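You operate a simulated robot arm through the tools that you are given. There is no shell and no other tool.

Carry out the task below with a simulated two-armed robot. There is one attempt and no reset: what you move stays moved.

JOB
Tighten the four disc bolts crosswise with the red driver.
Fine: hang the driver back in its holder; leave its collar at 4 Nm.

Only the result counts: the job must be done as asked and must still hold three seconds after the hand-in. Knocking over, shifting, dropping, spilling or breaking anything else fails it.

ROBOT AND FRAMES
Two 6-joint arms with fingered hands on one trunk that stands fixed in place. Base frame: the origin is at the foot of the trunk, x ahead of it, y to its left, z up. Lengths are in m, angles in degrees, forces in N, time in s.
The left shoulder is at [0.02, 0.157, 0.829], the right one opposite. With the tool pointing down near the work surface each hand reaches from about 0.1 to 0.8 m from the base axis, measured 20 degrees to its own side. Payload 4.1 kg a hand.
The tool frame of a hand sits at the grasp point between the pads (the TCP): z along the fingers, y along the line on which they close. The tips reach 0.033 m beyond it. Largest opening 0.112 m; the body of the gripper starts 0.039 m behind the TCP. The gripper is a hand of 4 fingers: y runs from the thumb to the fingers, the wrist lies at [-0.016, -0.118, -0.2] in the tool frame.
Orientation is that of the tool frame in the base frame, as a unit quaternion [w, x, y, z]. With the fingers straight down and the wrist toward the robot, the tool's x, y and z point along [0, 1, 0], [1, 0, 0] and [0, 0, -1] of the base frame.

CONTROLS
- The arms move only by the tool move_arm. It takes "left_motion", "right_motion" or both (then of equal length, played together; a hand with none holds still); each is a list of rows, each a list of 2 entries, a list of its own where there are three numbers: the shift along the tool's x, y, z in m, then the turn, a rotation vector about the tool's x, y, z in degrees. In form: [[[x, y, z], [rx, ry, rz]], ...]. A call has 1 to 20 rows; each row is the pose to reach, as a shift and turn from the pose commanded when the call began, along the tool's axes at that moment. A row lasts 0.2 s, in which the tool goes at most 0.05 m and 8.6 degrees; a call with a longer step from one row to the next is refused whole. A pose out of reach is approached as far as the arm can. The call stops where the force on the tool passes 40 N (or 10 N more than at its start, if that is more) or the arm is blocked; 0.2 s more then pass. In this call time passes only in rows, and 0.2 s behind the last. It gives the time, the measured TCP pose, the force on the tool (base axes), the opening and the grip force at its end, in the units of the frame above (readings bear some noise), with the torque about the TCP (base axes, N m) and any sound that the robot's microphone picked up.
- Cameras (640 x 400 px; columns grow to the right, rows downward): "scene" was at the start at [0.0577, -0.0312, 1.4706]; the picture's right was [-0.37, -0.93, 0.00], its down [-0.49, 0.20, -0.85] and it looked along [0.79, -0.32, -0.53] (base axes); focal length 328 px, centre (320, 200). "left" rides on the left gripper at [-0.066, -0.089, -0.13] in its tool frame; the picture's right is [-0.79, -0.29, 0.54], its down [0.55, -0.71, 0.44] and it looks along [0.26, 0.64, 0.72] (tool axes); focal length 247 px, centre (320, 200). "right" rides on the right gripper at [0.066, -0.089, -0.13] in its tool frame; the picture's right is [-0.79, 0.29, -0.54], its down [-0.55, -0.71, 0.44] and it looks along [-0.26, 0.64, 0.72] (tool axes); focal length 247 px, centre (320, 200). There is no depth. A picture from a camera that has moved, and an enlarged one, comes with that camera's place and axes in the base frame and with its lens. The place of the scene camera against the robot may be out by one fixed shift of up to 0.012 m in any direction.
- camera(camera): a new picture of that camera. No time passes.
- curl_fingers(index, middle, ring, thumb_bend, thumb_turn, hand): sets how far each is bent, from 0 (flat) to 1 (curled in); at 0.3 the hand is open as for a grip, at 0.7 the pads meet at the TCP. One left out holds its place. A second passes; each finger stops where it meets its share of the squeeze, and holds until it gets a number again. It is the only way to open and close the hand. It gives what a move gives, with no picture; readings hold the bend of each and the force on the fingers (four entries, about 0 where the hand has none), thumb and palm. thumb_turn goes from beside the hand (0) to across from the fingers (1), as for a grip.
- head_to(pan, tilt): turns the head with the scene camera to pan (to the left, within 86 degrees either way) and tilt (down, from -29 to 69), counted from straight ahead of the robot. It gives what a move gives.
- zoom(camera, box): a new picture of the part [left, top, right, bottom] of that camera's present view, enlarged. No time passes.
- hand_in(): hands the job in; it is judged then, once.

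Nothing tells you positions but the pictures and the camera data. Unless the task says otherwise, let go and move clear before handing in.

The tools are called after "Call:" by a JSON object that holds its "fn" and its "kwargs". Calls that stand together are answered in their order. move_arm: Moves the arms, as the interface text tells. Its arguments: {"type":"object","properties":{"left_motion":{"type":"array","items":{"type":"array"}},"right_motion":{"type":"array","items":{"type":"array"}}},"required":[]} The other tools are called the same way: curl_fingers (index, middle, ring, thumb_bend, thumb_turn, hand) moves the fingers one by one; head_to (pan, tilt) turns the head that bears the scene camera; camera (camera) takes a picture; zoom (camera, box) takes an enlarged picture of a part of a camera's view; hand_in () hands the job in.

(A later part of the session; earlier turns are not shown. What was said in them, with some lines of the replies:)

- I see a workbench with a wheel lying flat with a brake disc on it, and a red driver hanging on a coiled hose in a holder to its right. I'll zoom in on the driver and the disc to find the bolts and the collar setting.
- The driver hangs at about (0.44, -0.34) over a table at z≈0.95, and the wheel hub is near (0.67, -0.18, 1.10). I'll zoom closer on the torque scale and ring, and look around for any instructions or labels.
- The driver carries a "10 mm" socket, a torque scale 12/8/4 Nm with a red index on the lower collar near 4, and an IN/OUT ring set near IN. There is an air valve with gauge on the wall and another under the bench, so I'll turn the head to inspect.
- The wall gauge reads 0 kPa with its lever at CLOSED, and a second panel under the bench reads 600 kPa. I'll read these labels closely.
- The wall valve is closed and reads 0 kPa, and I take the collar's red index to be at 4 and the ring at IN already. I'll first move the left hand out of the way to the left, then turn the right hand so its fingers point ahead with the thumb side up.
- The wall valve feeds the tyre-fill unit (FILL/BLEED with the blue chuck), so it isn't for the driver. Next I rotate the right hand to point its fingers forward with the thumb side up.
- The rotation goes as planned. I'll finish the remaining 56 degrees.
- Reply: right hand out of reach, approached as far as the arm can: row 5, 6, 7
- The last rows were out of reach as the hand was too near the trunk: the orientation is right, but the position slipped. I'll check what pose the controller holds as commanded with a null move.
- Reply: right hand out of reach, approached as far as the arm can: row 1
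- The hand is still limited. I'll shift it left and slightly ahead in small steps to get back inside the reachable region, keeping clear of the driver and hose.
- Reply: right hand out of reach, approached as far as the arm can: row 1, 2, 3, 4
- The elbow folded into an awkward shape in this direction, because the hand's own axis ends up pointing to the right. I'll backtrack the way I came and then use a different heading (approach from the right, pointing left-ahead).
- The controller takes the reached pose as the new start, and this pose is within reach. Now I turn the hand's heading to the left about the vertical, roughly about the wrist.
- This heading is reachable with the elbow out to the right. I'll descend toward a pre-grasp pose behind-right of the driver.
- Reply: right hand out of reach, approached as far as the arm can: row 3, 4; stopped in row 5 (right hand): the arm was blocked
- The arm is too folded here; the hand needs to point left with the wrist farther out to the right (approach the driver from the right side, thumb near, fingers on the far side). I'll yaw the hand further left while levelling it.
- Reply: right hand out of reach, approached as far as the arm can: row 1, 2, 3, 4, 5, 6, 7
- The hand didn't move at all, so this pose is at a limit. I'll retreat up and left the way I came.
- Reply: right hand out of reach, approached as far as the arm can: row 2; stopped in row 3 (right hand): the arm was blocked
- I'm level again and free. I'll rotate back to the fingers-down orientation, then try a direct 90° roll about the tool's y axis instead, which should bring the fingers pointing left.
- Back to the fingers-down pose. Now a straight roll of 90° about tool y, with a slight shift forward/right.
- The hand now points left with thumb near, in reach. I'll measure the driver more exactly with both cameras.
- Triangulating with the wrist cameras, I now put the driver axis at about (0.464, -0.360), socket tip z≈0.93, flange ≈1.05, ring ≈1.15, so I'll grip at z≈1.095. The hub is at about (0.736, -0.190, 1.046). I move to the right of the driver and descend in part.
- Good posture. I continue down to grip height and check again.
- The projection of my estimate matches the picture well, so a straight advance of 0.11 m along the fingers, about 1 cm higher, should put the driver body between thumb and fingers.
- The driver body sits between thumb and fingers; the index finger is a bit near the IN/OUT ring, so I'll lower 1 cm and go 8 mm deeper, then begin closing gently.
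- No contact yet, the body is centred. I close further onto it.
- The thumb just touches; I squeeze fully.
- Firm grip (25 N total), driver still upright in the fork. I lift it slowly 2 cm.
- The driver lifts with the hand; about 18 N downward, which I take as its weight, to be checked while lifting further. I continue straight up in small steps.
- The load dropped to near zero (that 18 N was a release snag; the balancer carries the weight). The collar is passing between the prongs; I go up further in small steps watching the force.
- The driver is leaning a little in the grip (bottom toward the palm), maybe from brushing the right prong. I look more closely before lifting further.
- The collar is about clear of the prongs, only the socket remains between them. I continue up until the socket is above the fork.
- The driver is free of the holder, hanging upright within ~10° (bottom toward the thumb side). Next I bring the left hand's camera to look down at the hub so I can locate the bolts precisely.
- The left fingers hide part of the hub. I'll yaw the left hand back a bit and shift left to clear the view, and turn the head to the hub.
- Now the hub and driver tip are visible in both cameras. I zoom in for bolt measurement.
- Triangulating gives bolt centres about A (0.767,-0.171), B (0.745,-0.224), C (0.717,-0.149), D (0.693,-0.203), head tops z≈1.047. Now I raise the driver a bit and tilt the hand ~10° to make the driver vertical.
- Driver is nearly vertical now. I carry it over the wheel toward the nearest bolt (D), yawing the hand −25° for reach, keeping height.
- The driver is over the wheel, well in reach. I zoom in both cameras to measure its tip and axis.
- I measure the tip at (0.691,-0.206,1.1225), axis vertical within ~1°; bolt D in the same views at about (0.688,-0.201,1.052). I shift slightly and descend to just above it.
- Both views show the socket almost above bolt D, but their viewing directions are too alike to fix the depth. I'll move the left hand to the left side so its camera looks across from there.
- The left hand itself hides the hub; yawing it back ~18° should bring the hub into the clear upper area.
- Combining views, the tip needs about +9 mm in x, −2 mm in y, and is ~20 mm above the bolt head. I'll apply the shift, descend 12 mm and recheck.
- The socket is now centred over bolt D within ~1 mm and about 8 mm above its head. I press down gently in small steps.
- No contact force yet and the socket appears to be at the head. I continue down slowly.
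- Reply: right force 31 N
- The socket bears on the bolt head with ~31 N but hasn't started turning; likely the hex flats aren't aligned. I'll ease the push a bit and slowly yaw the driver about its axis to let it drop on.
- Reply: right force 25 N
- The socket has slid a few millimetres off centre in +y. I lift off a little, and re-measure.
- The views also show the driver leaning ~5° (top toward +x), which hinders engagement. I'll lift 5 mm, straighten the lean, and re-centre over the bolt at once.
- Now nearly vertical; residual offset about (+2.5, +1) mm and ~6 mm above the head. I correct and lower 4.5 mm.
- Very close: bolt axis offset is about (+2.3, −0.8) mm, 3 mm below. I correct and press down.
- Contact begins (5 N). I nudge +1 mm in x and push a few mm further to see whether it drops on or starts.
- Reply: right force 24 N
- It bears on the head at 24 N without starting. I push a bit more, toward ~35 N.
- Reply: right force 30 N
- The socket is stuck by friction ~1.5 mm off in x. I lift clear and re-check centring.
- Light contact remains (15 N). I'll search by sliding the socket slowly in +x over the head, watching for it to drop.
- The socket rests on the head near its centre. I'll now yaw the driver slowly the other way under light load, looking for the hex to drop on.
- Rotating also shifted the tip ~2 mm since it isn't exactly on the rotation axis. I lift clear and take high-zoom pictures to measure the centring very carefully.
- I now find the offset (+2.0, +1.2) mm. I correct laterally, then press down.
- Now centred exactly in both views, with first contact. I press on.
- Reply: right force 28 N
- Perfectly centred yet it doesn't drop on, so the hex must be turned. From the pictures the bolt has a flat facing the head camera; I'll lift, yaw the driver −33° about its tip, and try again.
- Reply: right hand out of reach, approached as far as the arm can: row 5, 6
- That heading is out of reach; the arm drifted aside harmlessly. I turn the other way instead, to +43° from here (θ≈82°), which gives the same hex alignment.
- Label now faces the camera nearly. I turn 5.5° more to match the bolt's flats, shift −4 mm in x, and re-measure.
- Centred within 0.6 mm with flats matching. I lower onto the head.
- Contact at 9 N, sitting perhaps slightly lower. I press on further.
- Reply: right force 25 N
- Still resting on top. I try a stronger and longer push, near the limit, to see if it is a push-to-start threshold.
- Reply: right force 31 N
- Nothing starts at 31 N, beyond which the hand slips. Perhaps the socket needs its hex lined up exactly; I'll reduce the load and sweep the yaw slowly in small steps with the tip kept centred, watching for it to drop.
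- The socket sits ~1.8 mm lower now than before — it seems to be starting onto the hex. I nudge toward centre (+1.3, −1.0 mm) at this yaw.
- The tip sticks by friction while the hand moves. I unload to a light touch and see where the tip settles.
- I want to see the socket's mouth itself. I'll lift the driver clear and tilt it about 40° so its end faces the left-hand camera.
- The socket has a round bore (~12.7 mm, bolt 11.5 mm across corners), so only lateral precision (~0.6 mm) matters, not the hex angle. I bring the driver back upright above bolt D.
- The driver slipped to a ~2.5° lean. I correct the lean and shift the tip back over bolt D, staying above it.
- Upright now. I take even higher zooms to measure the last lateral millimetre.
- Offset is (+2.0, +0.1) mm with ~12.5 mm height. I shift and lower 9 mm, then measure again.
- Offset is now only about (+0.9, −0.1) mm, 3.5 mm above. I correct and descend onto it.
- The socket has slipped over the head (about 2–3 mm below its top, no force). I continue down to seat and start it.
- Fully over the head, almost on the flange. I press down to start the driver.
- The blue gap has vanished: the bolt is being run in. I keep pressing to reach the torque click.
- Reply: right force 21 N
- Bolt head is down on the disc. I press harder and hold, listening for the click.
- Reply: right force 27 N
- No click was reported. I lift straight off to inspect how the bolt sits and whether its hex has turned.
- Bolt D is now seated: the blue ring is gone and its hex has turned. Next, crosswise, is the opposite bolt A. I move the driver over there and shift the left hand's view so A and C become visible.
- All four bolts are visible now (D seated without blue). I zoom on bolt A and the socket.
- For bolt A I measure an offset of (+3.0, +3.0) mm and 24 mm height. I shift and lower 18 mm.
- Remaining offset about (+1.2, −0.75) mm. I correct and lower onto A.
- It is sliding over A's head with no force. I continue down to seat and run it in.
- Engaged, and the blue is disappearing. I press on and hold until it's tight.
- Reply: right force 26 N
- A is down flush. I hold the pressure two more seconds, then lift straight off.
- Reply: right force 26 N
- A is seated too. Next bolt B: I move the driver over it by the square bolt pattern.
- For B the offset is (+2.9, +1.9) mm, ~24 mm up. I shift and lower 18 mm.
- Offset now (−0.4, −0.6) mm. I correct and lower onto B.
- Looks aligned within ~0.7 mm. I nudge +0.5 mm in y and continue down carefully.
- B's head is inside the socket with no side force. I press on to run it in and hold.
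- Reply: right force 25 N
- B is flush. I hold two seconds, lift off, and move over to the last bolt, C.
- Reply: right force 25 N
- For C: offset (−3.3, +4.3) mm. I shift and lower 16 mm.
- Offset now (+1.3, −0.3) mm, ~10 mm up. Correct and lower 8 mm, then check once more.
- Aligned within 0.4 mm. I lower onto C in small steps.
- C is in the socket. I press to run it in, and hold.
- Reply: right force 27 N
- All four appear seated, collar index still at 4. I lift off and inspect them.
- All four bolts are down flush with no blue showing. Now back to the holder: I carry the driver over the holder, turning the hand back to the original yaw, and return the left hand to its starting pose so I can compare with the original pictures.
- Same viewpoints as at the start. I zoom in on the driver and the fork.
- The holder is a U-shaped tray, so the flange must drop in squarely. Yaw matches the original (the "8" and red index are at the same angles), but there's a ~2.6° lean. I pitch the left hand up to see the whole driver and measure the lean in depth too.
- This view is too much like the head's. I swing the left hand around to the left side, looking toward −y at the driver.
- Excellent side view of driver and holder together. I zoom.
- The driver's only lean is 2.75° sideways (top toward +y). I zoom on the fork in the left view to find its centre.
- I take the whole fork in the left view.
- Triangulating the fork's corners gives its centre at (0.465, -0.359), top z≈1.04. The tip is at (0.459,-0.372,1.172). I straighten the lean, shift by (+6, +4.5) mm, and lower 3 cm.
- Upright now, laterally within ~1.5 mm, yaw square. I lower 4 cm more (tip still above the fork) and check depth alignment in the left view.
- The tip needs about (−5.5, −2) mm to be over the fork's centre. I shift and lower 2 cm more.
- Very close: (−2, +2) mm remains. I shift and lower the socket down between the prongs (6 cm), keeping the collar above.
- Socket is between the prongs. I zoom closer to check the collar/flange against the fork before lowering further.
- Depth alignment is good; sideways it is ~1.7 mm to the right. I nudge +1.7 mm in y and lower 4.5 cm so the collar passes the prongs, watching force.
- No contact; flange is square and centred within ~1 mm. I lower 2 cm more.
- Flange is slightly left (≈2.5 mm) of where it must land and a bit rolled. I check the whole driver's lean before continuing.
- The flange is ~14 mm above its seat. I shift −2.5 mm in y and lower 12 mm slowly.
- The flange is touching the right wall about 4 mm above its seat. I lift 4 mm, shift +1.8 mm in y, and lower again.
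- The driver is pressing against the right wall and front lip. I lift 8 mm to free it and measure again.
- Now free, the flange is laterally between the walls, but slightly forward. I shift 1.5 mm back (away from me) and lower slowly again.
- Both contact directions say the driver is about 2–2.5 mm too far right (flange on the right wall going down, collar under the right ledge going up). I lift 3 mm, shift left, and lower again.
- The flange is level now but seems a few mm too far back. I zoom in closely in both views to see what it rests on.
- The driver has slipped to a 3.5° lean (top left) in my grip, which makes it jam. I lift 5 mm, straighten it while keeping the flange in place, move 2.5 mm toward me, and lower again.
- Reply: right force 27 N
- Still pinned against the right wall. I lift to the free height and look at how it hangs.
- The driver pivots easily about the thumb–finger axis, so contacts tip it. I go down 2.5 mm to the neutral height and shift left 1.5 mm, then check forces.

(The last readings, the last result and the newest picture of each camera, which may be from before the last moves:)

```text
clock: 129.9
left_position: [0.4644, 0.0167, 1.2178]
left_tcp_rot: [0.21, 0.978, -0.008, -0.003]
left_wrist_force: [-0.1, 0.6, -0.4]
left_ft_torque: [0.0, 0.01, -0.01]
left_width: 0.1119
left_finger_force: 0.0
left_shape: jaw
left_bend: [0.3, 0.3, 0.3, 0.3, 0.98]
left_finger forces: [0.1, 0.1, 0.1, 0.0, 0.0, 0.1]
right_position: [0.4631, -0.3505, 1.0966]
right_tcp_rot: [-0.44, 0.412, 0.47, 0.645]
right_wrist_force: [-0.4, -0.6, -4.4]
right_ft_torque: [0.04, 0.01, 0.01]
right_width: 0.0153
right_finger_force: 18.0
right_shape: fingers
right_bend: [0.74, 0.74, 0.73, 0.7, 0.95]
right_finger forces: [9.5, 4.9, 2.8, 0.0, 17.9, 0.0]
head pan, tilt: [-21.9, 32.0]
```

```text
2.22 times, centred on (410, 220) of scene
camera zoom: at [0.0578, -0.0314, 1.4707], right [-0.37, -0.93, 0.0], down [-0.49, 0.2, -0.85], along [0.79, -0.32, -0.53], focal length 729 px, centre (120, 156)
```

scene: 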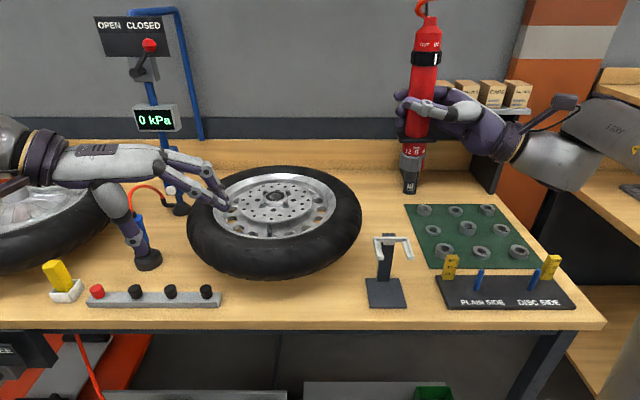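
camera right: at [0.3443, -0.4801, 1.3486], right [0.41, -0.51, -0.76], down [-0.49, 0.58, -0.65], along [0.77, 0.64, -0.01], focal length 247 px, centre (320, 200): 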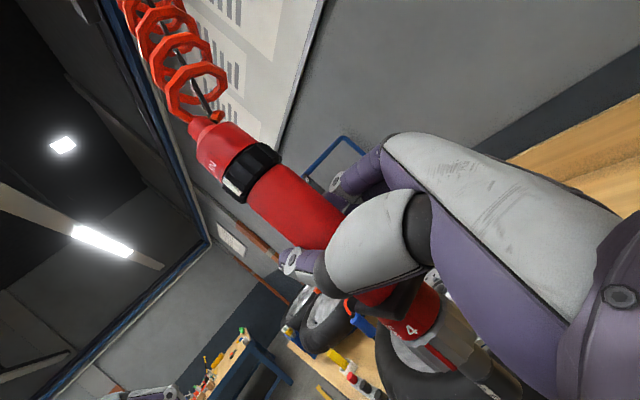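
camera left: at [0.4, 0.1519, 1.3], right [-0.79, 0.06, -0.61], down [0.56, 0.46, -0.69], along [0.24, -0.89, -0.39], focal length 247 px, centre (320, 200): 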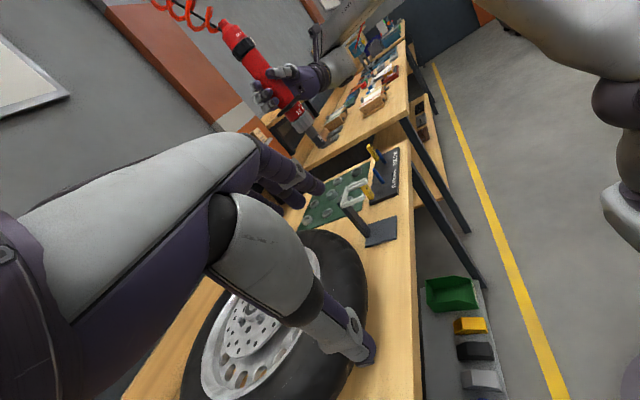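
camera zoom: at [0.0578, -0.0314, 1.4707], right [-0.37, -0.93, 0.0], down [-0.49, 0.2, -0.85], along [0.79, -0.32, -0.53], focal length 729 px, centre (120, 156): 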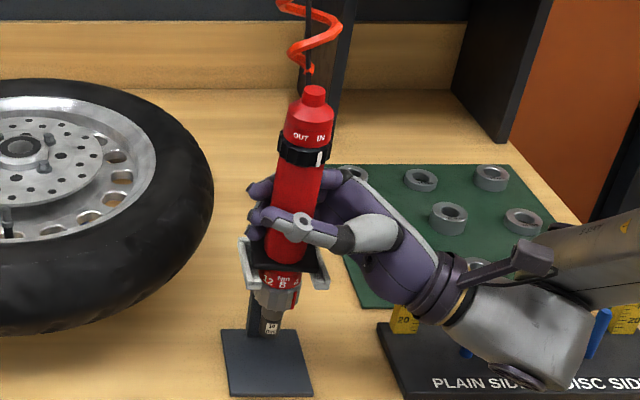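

The red index shows the yaw is ~3° clockwise of the original, and the left view agrees. I rotate +3.5°, move 1.5 mm toward me, and lower again.

Call:
{"fn": "move_arm", "kwargs": {"right_motion": [[[0.0004, -0.0015, -0.0001], [3.31, 0.85, 0.77]], [[-0.0024, -0.0022, -0.0008], [3.31, 0.85, 0.77]], [[-0.0044, -0.0027, -0.0012], [3.31, 0.85, 0.77]], [[-0.0062, -0.0032, -0.0016], [3.31, 0.85, 0.77]]]}}

Call:
{"fn": "zoom", "kwargs": {"camera": "scene", "box": [370, 215, 425, 275]}}

Call:
{"fn": "zoom", "kwargs": {"camera": "scene", "box": [360, 130, 460, 310]}}

Call:
{"fn": "zoom", "kwargs": {"camera": "left", "box": [335, 165, 375, 205]}}

```text
clock: 130.9
left_position: [0.4632, 0.0166, 1.2165]
left_tcp_rot: [0.21, 0.978, -0.008, -0.004]
left_wrist_force: [1.0, 0.1, -0.2]
left_ft_torque: [0.02, 0.01, 0.02]
left_width: 0.1117
left_finger_force: 0.1
left_shape: jaw
left_bend: [0.3, 0.3, 0.3, 0.3, 0.98]
left_finger forces: [0.1, 0.1, 0.0, 0.0, 0.0, 0.0]
right_position: [0.4635, -0.3514, 1.0903]
right_tcp_rot: [-0.459, 0.396, 0.483, 0.632]
right_wrist_force: [3.7, 1.0, 7.3]
right_ft_torque: [0.05, 0.0, -0.06]
right_width: 0.0154
right_finger_force: 16.4
right_shape: fingers
right_bend: [0.74, 0.74, 0.73, 0.7, 0.95]
right_finger forces: [10.8, 5.4, 1.9, 0.0, 15.1, 0.0]
head pan, tilt: [-21.9, 32.0]
```

```text
6.67 times, centred on (398, 245) of scene
camera zoom: at [0.0577, -0.0311, 1.4707], right [-0.37, -0.93, 0.0], down [-0.49, 0.2, -0.85], along [0.79, -0.32, -0.53], focal length 2186 px, centre (-197, -100)
```

zoom: 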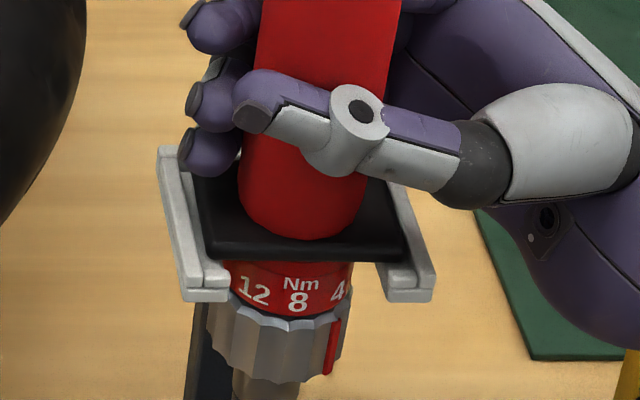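

```text
2.22 times, centred on (410, 220) of scene
camera zoom: at [0.0577, -0.0311, 1.4707], right [-0.37, -0.93, 0.0], down [-0.49, 0.2, -0.85], along [0.79, -0.32, -0.53], focal length 729 px, centre (120, 156)
```

zoom: 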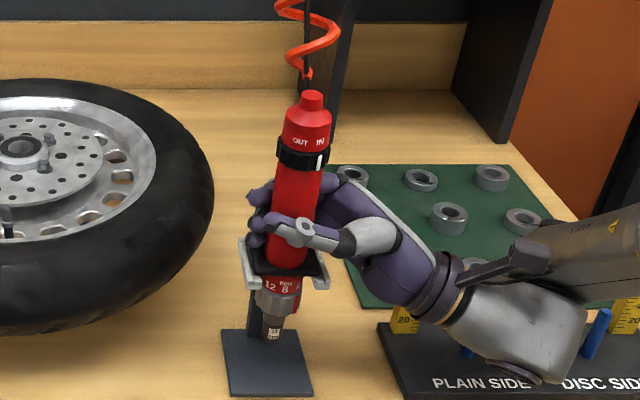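

```text
10.00 times, centred on (355, 185) of left
camera zoom: at [0.4001, 0.1517, 1.2999], right [-0.79, 0.05, -0.61], down [0.56, 0.46, -0.69], along [0.24, -0.89, -0.4], focal length 2470 px, centre (-30, 350)
```

zoom: 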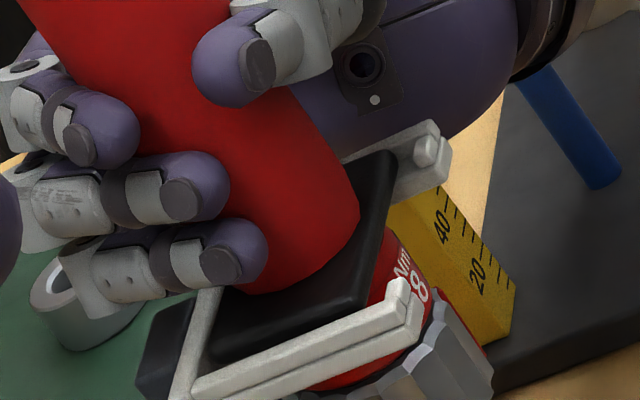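

Much better: flange square, level and nearly seated (about 2–4 mm to go). I lower 3 mm more.

Call:
{"fn": "move_arm", "kwargs": {"right_motion": [[[-0.0014, -0.0004, -0.0003], [0, 0, 0]], [[-0.0028, -0.0007, -0.0007], [0, 0, 0]]]}}

Call:
{"fn": "zoom", "kwargs": {"camera": "scene", "box": [370, 215, 425, 275]}}

Call:
{"fn": "zoom", "kwargs": {"camera": "left", "box": [335, 165, 375, 205]}}

```text
clock: 131.5
left_position: [0.4646, 0.0154, 1.2161]
left_tcp_rot: [0.21, 0.978, -0.008, -0.003]
left_wrist_force: [-0.2, 0.0, 0.5]
left_ft_torque: [0.0, 0.0, 0.0]
left_width: 0.1118
left_finger_force: 0.0
left_shape: jaw
left_bend: [0.3, 0.3, 0.3, 0.3, 0.98]
left_finger forces: [0.0, 0.0, 0.0, 0.0, 0.0, 0.1]
right_position: [0.4631, -0.3512, 1.0885]
right_tcp_rot: [-0.459, 0.396, 0.483, 0.632]
right_wrist_force: [7.3, 0.9, 18.7]
right_ft_torque: [0.09, -0.03, -0.08]
right_width: 0.0159
right_finger_force: 15.5
right_shape: fingers
right_bend: [0.74, 0.74, 0.73, 0.71, 0.94]
right_finger forces: [9.5, 5.7, 2.4, 0.1, 13.2, 0.0]
head pan, tilt: [-21.9, 32.0]
```

```text
6.67 times, centred on (398, 245) of scene
camera zoom: at [0.0576, -0.031, 1.4707], right [-0.37, -0.93, 0.0], down [-0.49, 0.2, -0.85], along [0.79, -0.32, -0.53], focal length 2186 px, centre (-197, -100)
```

zoom: 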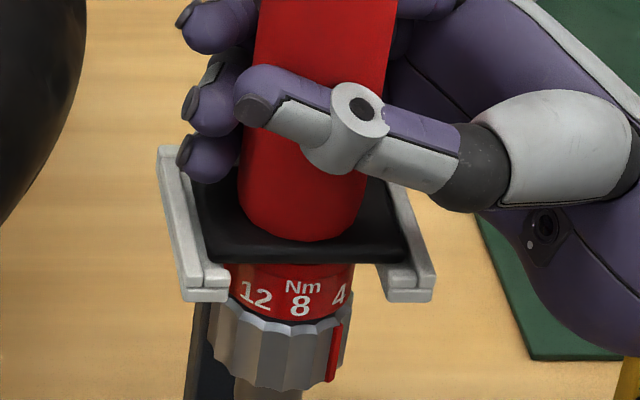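

```text
10.00 times, centred on (355, 185) of left
camera zoom: at [0.4, 0.1518, 1.2999], right [-0.79, 0.05, -0.61], down [0.56, 0.46, -0.69], along [0.24, -0.89, -0.4], focal length 2470 px, centre (-30, 350)
```

zoom: 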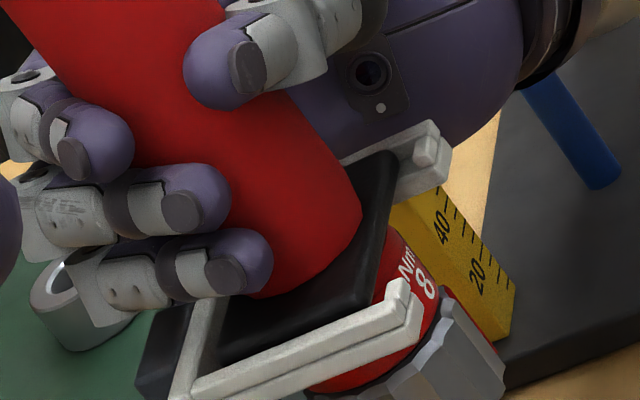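

The flange now sits where it originally was (same pixel positions). I relieve the downward push and check the overall posture before letting go.

Call:
{"fn": "move_arm", "kwargs": {"right_motion": [[[0.0026, 0.0007, 0.0006], [0, 0, 0]]]}}

Call:
{"fn": "zoom", "kwargs": {"camera": "scene", "box": [370, 215, 425, 275]}}

Call:
{"fn": "zoom", "kwargs": {"camera": "scene", "box": [360, 130, 460, 310]}}

Call:
{"fn": "zoom", "kwargs": {"camera": "left", "box": [280, 80, 390, 230]}}

```text
clock: 131.9
left_position: [0.4639, 0.016, 1.2174]
left_tcp_rot: [0.209, 0.978, -0.008, -0.003]
left_wrist_force: [0.1, 1.0, 0.6]
left_ft_torque: [0.03, -0.02, -0.03]
left_width: 0.112
left_finger_force: 0.1
left_shape: jaw
left_bend: [0.3, 0.3, 0.3, 0.3, 0.98]
left_finger forces: [0.0, 0.1, 0.0, 0.1, 0.1, 0.0]
right_position: [0.4629, -0.3512, 1.0895]
right_tcp_rot: [-0.46, 0.398, 0.483, 0.63]
right_wrist_force: [5.5, -1.1, 8.9]
right_ft_torque: [0.11, 0.02, -0.06]
right_width: 0.0159
right_finger_force: 15.8
right_shape: fingers
right_bend: [0.74, 0.74, 0.73, 0.71, 0.94]
right_finger forces: [9.0, 5.5, 2.5, 0.0, 14.4, 0.0]
head pan, tilt: [-21.9, 32.0]
```

```text
6.67 times, centred on (398, 245) of scene
camera zoom: at [0.0577, -0.0312, 1.4707], right [-0.37, -0.93, 0.0], down [-0.49, 0.2, -0.85], along [0.79, -0.32, -0.53], focal length 2186 px, centre (-197, -100)
```

zoom: 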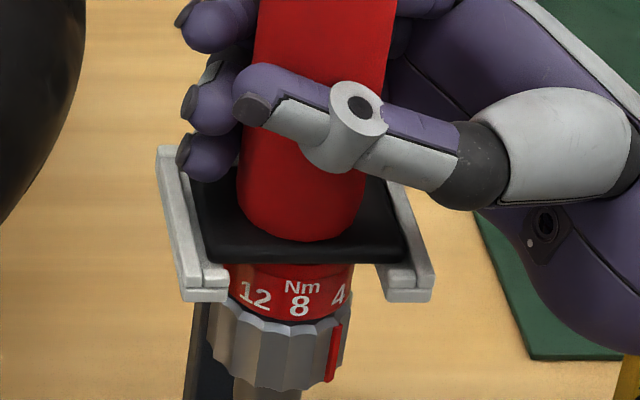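

```text
2.22 times, centred on (410, 220) of scene
camera zoom: at [0.0577, -0.0312, 1.4707], right [-0.37, -0.93, 0.0], down [-0.49, 0.2, -0.85], along [0.79, -0.32, -0.53], focal length 729 px, centre (120, 156)
```

zoom: 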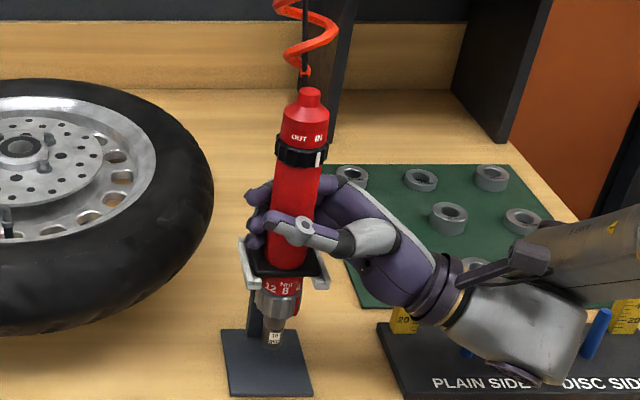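

```text
2.67 times, centred on (335, 155) of left
camera zoom: at [0.4001, 0.1515, 1.2999], right [-0.79, 0.05, -0.61], down [0.56, 0.46, -0.69], along [0.24, -0.89, -0.4], focal length 659 px, centre (280, 320)
```

zoom: 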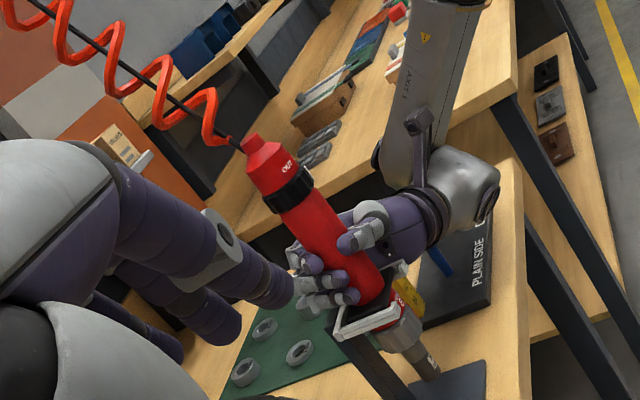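

Upright in both views and matching the original position. I relieve a bit more and open the fingers.

Call:
{"fn": "move_arm", "kwargs": {"right_motion": [[[0.0014, 0.0004, 0.0003], [0, 0, 0]]]}}

Call:
{"fn": "curl_fingers", "kwargs": {"hand": "right", "index": 0.6, "middle": 0.6, "ring": 0.6, "thumb_bend": 0.6}}

Call:
{"fn": "zoom", "kwargs": {"camera": "scene", "box": [360, 130, 460, 310]}}

Call:
{"fn": "zoom", "kwargs": {"camera": "left", "box": [280, 80, 390, 230]}}

```text
clock: 132.3
left_position: [0.4636, 0.0167, 1.2158]
left_tcp_rot: [0.21, 0.978, -0.009, -0.004]
left_wrist_force: [0.6, -0.1, -0.5]
left_ft_torque: [0.01, -0.03, 0.01]
left_width: 0.1117
left_finger_force: 0.1
left_shape: jaw
left_bend: [0.3, 0.3, 0.3, 0.3, 0.98]
left_finger forces: [0.0, 0.0, 0.2, 0.0, 0.1, 0.1]
right_position: [0.4625, -0.3518, 1.0896]
right_tcp_rot: [-0.461, 0.398, 0.482, 0.63]
right_wrist_force: [0.8, 0.6, 3.2]
right_ft_torque: [0.04, 0.06, 0.01]
right_width: 0.0156
right_finger_force: 16.7
right_shape: fingers
right_bend: [0.74, 0.74, 0.73, 0.71, 0.94]
right_finger forces: [9.4, 5.4, 2.2, 0.0, 15.8, 0.0]
head pan, tilt: [-21.9, 32.0]
```

```text
clock: 133.3
left_position: [0.4648, 0.0161, 1.2164]
left_tcp_rot: [0.21, 0.978, -0.009, -0.004]
left_wrist_force: [-0.4, 1.4, 0.2]
left_ft_torque: [0.0, -0.01, 0.0]
left_width: 0.1119
left_finger_force: 0.1
left_shape: jaw
left_bend: [0.3, 0.3, 0.3, 0.3, 0.98]
left_finger forces: [0.0, 0.0, 0.0, 0.0, 0.0, 0.0]
right_position: [0.4636, -0.3497, 1.0906]
right_tcp_rot: [-0.459, 0.396, 0.482, 0.632]
right_wrist_force: [1.1, -0.1, -1.0]
right_ft_torque: [0.04, 0.05, -0.01]
right_width: 0.0304
right_finger_force: 0.5
right_shape: fingers
right_bend: [0.6, 0.6, 0.6, 0.6, 0.97]
right_finger forces: [1.0, 0.0, 0.0, 0.0, 0.1, 0.1]
head pan, tilt: [-21.9, 32.0]
```

```text
2.22 times, centred on (410, 220) of scene
camera zoom: at [0.0578, -0.0313, 1.4707], right [-0.37, -0.93, 0.0], down [-0.49, 0.2, -0.85], along [0.79, -0.32, -0.53], focal length 729 px, centre (120, 156)
```

zoom: 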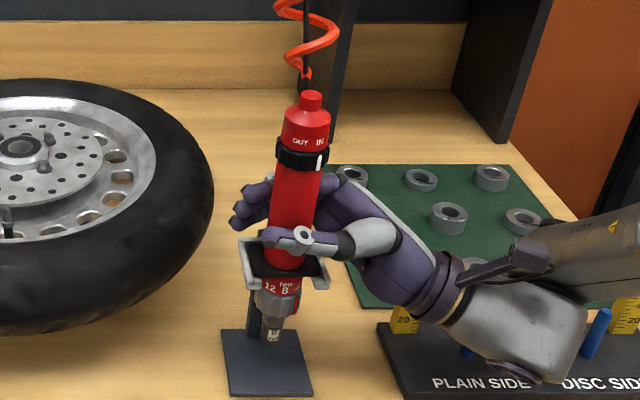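

```text
2.67 times, centred on (335, 155) of left
camera zoom: at [0.4001, 0.1515, 1.2999], right [-0.79, 0.05, -0.61], down [0.56, 0.46, -0.69], along [0.24, -0.89, -0.4], focal length 659 px, centre (280, 320)
```

zoom: 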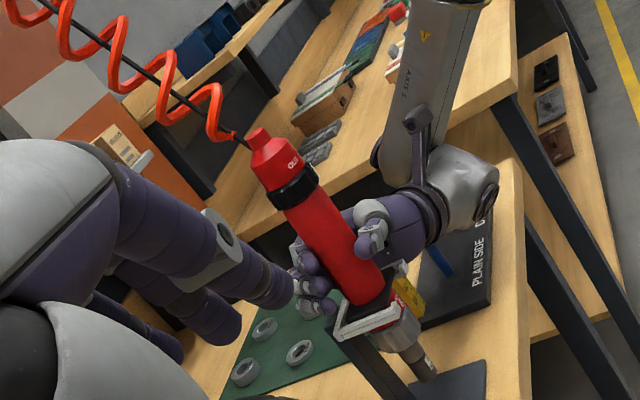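

The driver stays upright in the holder. I open the hand fully.

Call:
{"fn": "curl_fingers", "kwargs": {"hand": "right", "index": 0.3, "middle": 0.3, "ring": 0.3, "thumb_bend": 0.3}}

Call:
{"fn": "zoom", "kwargs": {"camera": "scene", "box": [360, 130, 460, 310]}}

Call:
{"fn": "camera", "kwargs": {"camera": "right"}}

Call:
{"fn": "zoom", "kwargs": {"camera": "left", "box": [280, 80, 390, 230]}}

```text
clock: 134.3
left_position: [0.4651, 0.0157, 1.2162]
left_tcp_rot: [0.21, 0.978, -0.007, -0.003]
left_wrist_force: [0.0, 0.1, -0.5]
left_ft_torque: [0.0, -0.01, -0.01]
left_width: 0.1119
left_finger_force: 0.2
left_shape: jaw
left_bend: [0.3, 0.3, 0.3, 0.3, 0.98]
left_finger forces: [0.1, 0.1, 0.0, 0.0, 0.1, 0.0]
right_position: [0.4628, -0.3509, 1.0898]
right_tcp_rot: [-0.46, 0.396, 0.482, 0.631]
right_wrist_force: [-0.4, 0.0, -0.2]
right_ft_torque: [-0.01, 0.02, -0.01]
right_width: 0.1122
right_finger_force: 0.0
right_shape: fingers
right_bend: [0.3, 0.3, 0.3, 0.3, 0.97]
right_finger forces: [0.0, 0.0, 0.0, 0.1, 0.0, 0.0]
head pan, tilt: [-21.9, 32.0]
```

```text
2.22 times, centred on (410, 220) of scene
camera zoom: at [0.0577, -0.0313, 1.4707], right [-0.37, -0.93, 0.0], down [-0.49, 0.2, -0.85], along [0.79, -0.32, -0.53], focal length 729 px, centre (120, 156)
```

zoom: 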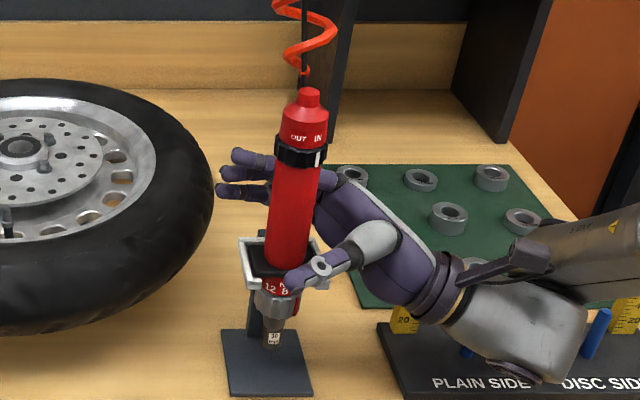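

```text
taken
camera right: at [0.3513, -0.4821, 1.1032], right [0.45, -0.4, -0.8], down [-0.51, 0.61, -0.6], along [0.73, 0.68, 0.07], focal length 247 px, centre (320, 200)
```

right: 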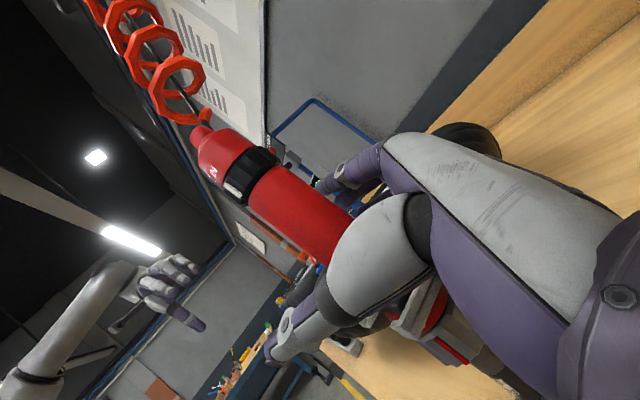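

```text
2.67 times, centred on (335, 155) of left
camera zoom: at [0.4001, 0.1515, 1.2999], right [-0.79, 0.05, -0.61], down [0.56, 0.46, -0.69], along [0.24, -0.89, -0.4], focal length 659 px, centre (280, 320)
```

zoom: 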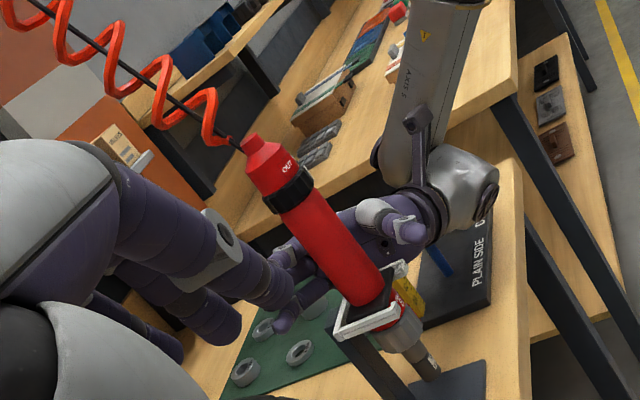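

The driver stands alone in its holder. I withdraw the hand horizontally to the right with a slight rise.

Call:
{"fn": "move_arm", "kwargs": {"right_motion": [[[0.0113, 0.0029, 0.0027], [0, 0, 0]], [[0.0189, 0.005, -0.029], [0, 0, 0]], [[0.0265, 0.0071, -0.06], [0, 0, 0]], [[0.0341, 0.0092, -0.092], [0, 0, 0]], [[0.0417, 0.0113, -0.1235], [0, 0, 0]]]}}

Call:
{"fn": "camera", "kwargs": {"camera": "scene"}}

Call:
{"fn": "zoom", "kwargs": {"camera": "scene", "box": [340, 160, 470, 320]}}

Call:
{"fn": "zoom", "kwargs": {"camera": "scene", "box": [370, 235, 420, 290]}}

Call:
{"fn": "zoom", "kwargs": {"camera": "left", "box": [280, 80, 390, 230]}}

```text
clock: 135.5
left_position: [0.4655, 0.0154, 1.2177]
left_tcp_rot: [0.209, 0.978, -0.008, -0.003]
left_wrist_force: [-1.0, -0.3, 0.0]
left_ft_torque: [-0.01, 0.0, 0.02]
left_width: 0.1118
left_finger_force: 0.0
left_shape: jaw
left_bend: [0.3, 0.3, 0.3, 0.3, 0.98]
left_finger forces: [0.0, 0.0, 0.0, 0.1, 0.0, 0.0]
right_position: [0.4559, -0.4814, 1.1056]
right_tcp_rot: [-0.46, 0.397, 0.482, 0.632]
right_wrist_force: [-0.6, -0.8, 0.4]
right_ft_torque: [0.0, 0.02, 0.0]
right_width: 0.1125
right_finger_force: 0.0
right_shape: fingers
right_bend: [0.3, 0.3, 0.3, 0.3, 0.97]
right_finger forces: [0.0, 0.0, 0.0, 0.0, 0.1, 0.0]
head pan, tilt: [-21.9, 32.0]
```

```text
taken
```

scene: 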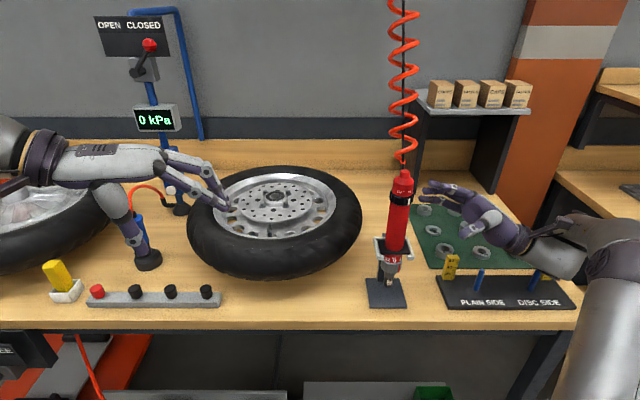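

```text
2.50 times, centred on (405, 240) of scene
camera zoom: at [0.0577, -0.031, 1.4707], right [-0.37, -0.93, 0.0], down [-0.49, 0.2, -0.85], along [0.79, -0.32, -0.53], focal length 820 px, centre (108, 100)
```

zoom: 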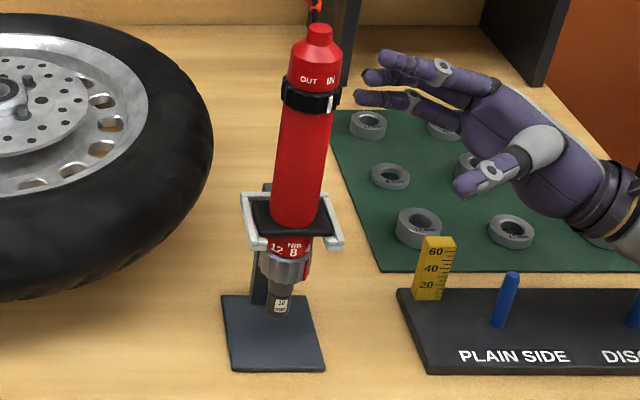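

```text
7.27 times, centred on (395, 262) of scene
camera zoom: at [0.0577, -0.031, 1.4707], right [-0.37, -0.93, 0.0], down [-0.49, 0.2, -0.85], along [0.79, -0.32, -0.53], focal length 2385 px, centre (-226, -254)
```

zoom: 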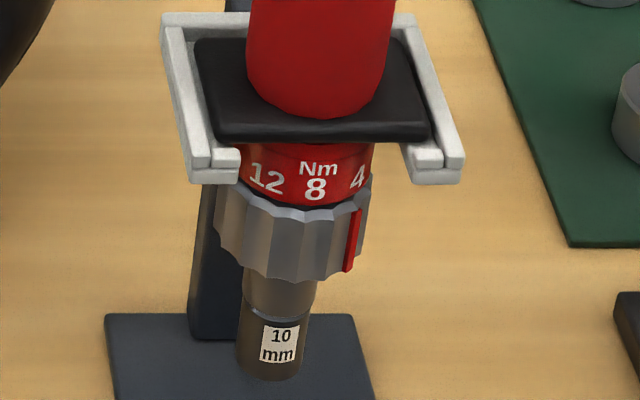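

```text
2.67 times, centred on (335, 155) of left
camera zoom: at [0.4001, 0.1517, 1.2999], right [-0.79, 0.05, -0.61], down [0.56, 0.46, -0.69], along [0.24, -0.89, -0.4], focal length 659 px, centre (280, 320)
```

zoom: 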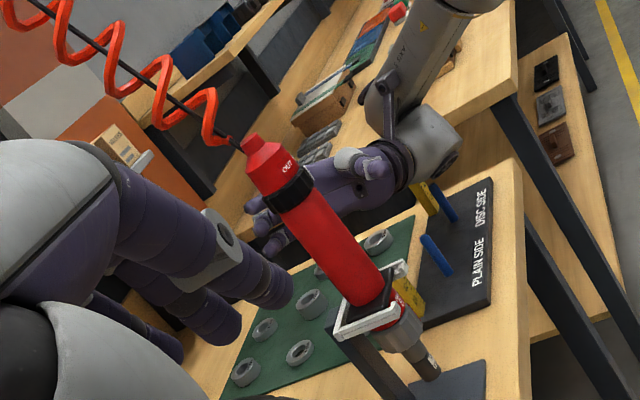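

It looks just like the original picture, perhaps about 1 mm higher. I zoom in from both sides to verify it is fully seated.

Call:
{"fn": "zoom", "kwargs": {"camera": "left", "box": [340, 168, 370, 208]}}

Call:
{"fn": "zoom", "kwargs": {"camera": "scene", "box": [376, 232, 416, 262]}}

Call:
{"fn": "zoom", "kwargs": {"camera": "scene", "box": [380, 165, 425, 215]}}

Call:
{"fn": "camera", "kwargs": {"camera": "right"}}

```text
10.00 times, centred on (355, 188) of left
camera zoom: at [0.4001, 0.1517, 1.2999], right [-0.79, 0.05, -0.61], down [0.56, 0.46, -0.69], along [0.24, -0.89, -0.4], focal length 2470 px, centre (-30, 320)
```

zoom: 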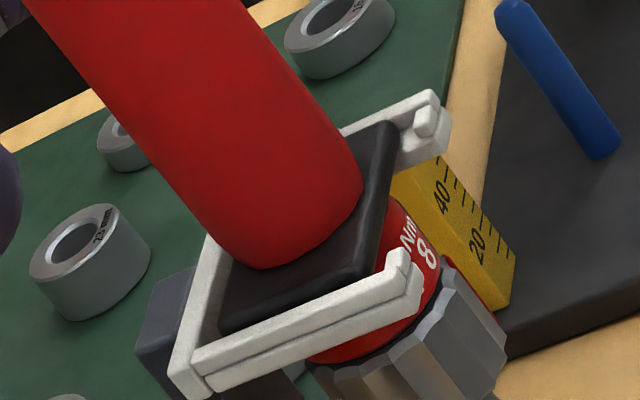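

```text
13.33 times, centred on (396, 247) of scene
camera zoom: at [0.0577, -0.031, 1.4707], right [-0.37, -0.93, 0.0], down [-0.49, 0.2, -0.85], along [0.79, -0.32, -0.53], focal length 4372 px, centre (-693, -427)
```

zoom: 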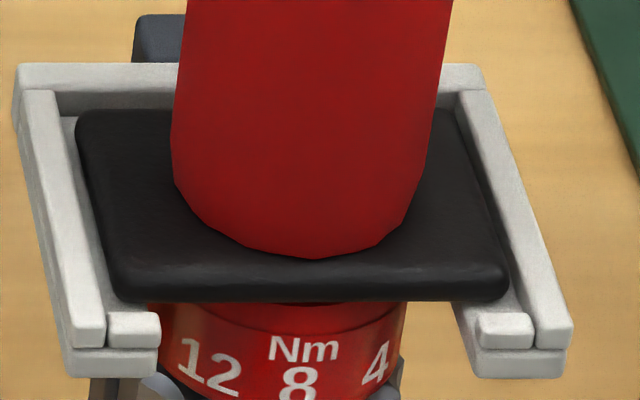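

```text
8.00 times, centred on (402, 190) of scene
camera zoom: at [0.0577, -0.031, 1.4707], right [-0.37, -0.93, 0.0], down [-0.49, 0.2, -0.85], along [0.79, -0.32, -0.53], focal length 2623 px, centre (-340, 280)
```

zoom: 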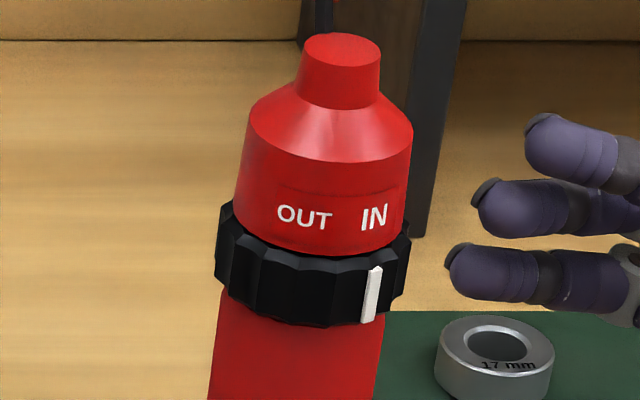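

```text
taken
camera right: at [0.3446, -0.6128, 1.1184], right [0.45, -0.4, -0.8], down [-0.51, 0.61, -0.6], along [0.73, 0.68, 0.07], focal length 247 px, centre (320, 200)
```

right: 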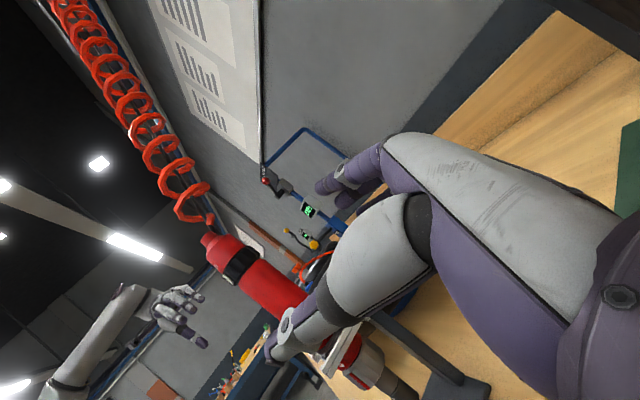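

The flange sits inside the tray behind its lips, the ring is at IN and the collar at 4. I move both hands clear and take a last look at everything.

Call:
{"fn": "move_arm", "kwargs": {"right_motion": [[[0.034, -0.0033, -0.0062], [0, 0, 0]], [[0.068, -0.0067, -0.0125], [0, 0, 0]], [[0.102, -0.01, -0.0187], [0, 0, 0]], [[0.1363, -0.0133, -0.0249], [0, 0, 0]]], "left_motion": [[[-0.0256, -0.0167, -0.035], [0, 0, 0]], [[-0.0512, -0.0333, -0.07], [0, 0, 0]], [[-0.0768, -0.05, -0.105], [0, 0, 0]], [[-0.1024, -0.0666, -0.1398], [0, 0, 0]]]}}

Call:
{"fn": "camera", "kwargs": {"camera": "scene"}}

Call:
{"fn": "zoom", "kwargs": {"camera": "scene", "box": [200, 150, 370, 256]}}

Call:
{"fn": "zoom", "kwargs": {"camera": "scene", "box": [370, 235, 420, 290]}}

Call:
{"fn": "zoom", "kwargs": {"camera": "scene", "box": [250, 175, 300, 215]}}

```text
clock: 136.5
left_position: [0.3627, 0.134, 1.3177]
left_tcp_rot: [0.209, 0.978, -0.008, -0.005]
left_wrist_force: [1.0, -0.1, -1.4]
left_ft_torque: [-0.02, 0.04, 0.01]
left_width: 0.1118
left_finger_force: 0.0
left_shape: jaw
left_bend: [0.3, 0.3, 0.3, 0.3, 0.98]
left_finger forces: [0.0, 0.0, 0.0, 0.0, 0.1, 0.0]
right_position: [0.4064, -0.531, 1.2269]
right_tcp_rot: [-0.461, 0.397, 0.482, 0.631]
right_wrist_force: [-0.1, -0.2, -0.6]
right_ft_torque: [0.01, -0.01, 0.01]
right_width: 0.112
right_finger_force: 0.1
right_shape: fingers
right_bend: [0.3, 0.3, 0.3, 0.3, 0.98]
right_finger forces: [0.0, 0.1, 0.0, 0.0, 0.0, 0.0]
head pan, tilt: [-21.9, 32.0]
```

```text
taken
```

scene: 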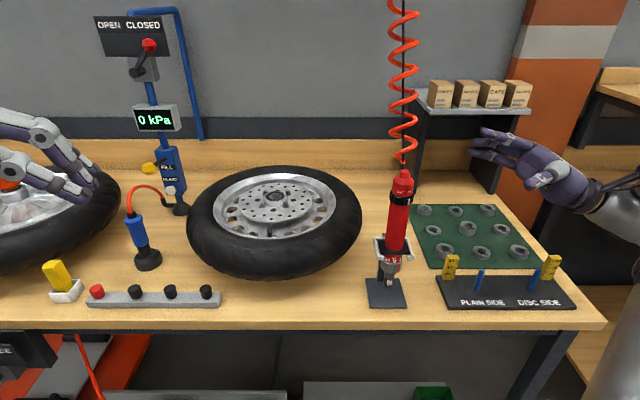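

```text
3.76 times, centred on (285, 203) of scene
camera zoom: at [0.0582, -0.0316, 1.4706], right [-0.37, -0.93, 0.0], down [-0.49, 0.2, -0.85], along [0.79, -0.32, -0.53], focal length 1234 px, centre (452, 189)
```

zoom: 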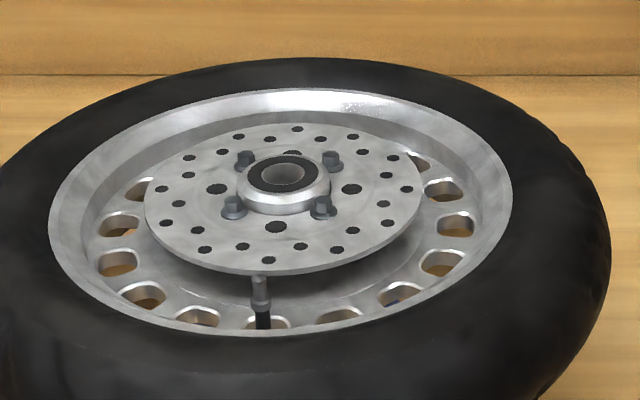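

```text
7.27 times, centred on (395, 262) of scene
camera zoom: at [0.0582, -0.0316, 1.4706], right [-0.37, -0.93, 0.0], down [-0.49, 0.2, -0.85], along [0.79, -0.32, -0.53], focal length 2385 px, centre (-226, -254)
```

zoom: 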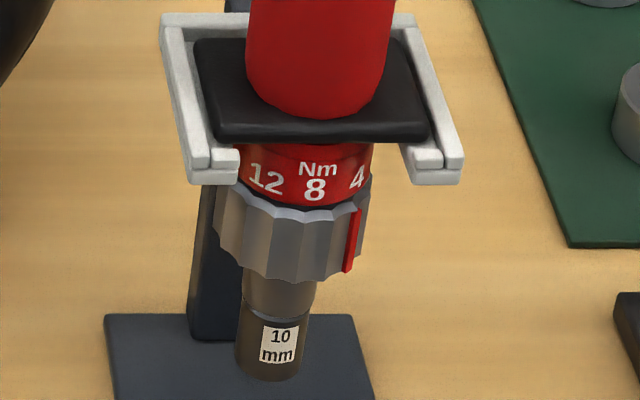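

```text
10.00 times, centred on (275, 195) of scene
camera zoom: at [0.0582, -0.0316, 1.4706], right [-0.37, -0.93, 0.0], down [-0.49, 0.2, -0.85], along [0.79, -0.32, -0.53], focal length 3279 px, centre (770, 250)
```

zoom: 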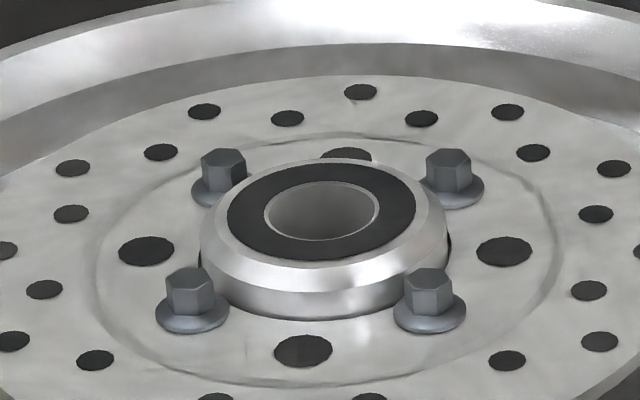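

All four bolts are seated with no blue showing. The driver hangs upright in its holder as at the start, with its collar at 4 Nm. Nothing else looks disturbed and both hands are clear. I heard no torque click, so the tightening rests on the heads having turned and seated. I hand in.

Call:
{"fn": "hand_in", "kwargs": {}}

```text
The job is handed in.
```

I ran in the four disc bolts crosswise with the red driver, hung it back in its holder, and handed the job in. I could not confirm the final torque. No torque click was reported on any bolt. That they are tight rests on three signs: the blue ring under each head is gone, the heads sit flush on the disc, and each one took about 25 N of push for a few seconds.

- **Order:** I tightened the bolt nearest the robot on the right first, then its opposite at the back left, then back right, then front left.
- **Driver:** it stands upright in the holder, with its flange inside the tray behind the lips. In the pictures it sits about 1 mm higher than at the start.
- **Collar and ring:** the collar's red index still points at 4 Nm, and the direction ring is still at IN.
- **Surroundings:** nothing else looks moved in the last pictures, and both hands were clear at hand-in.

Before the first bolt seated I pressed the socket on its head several times at up to about 31 N while off-centre; I saw no damage in the pictures.
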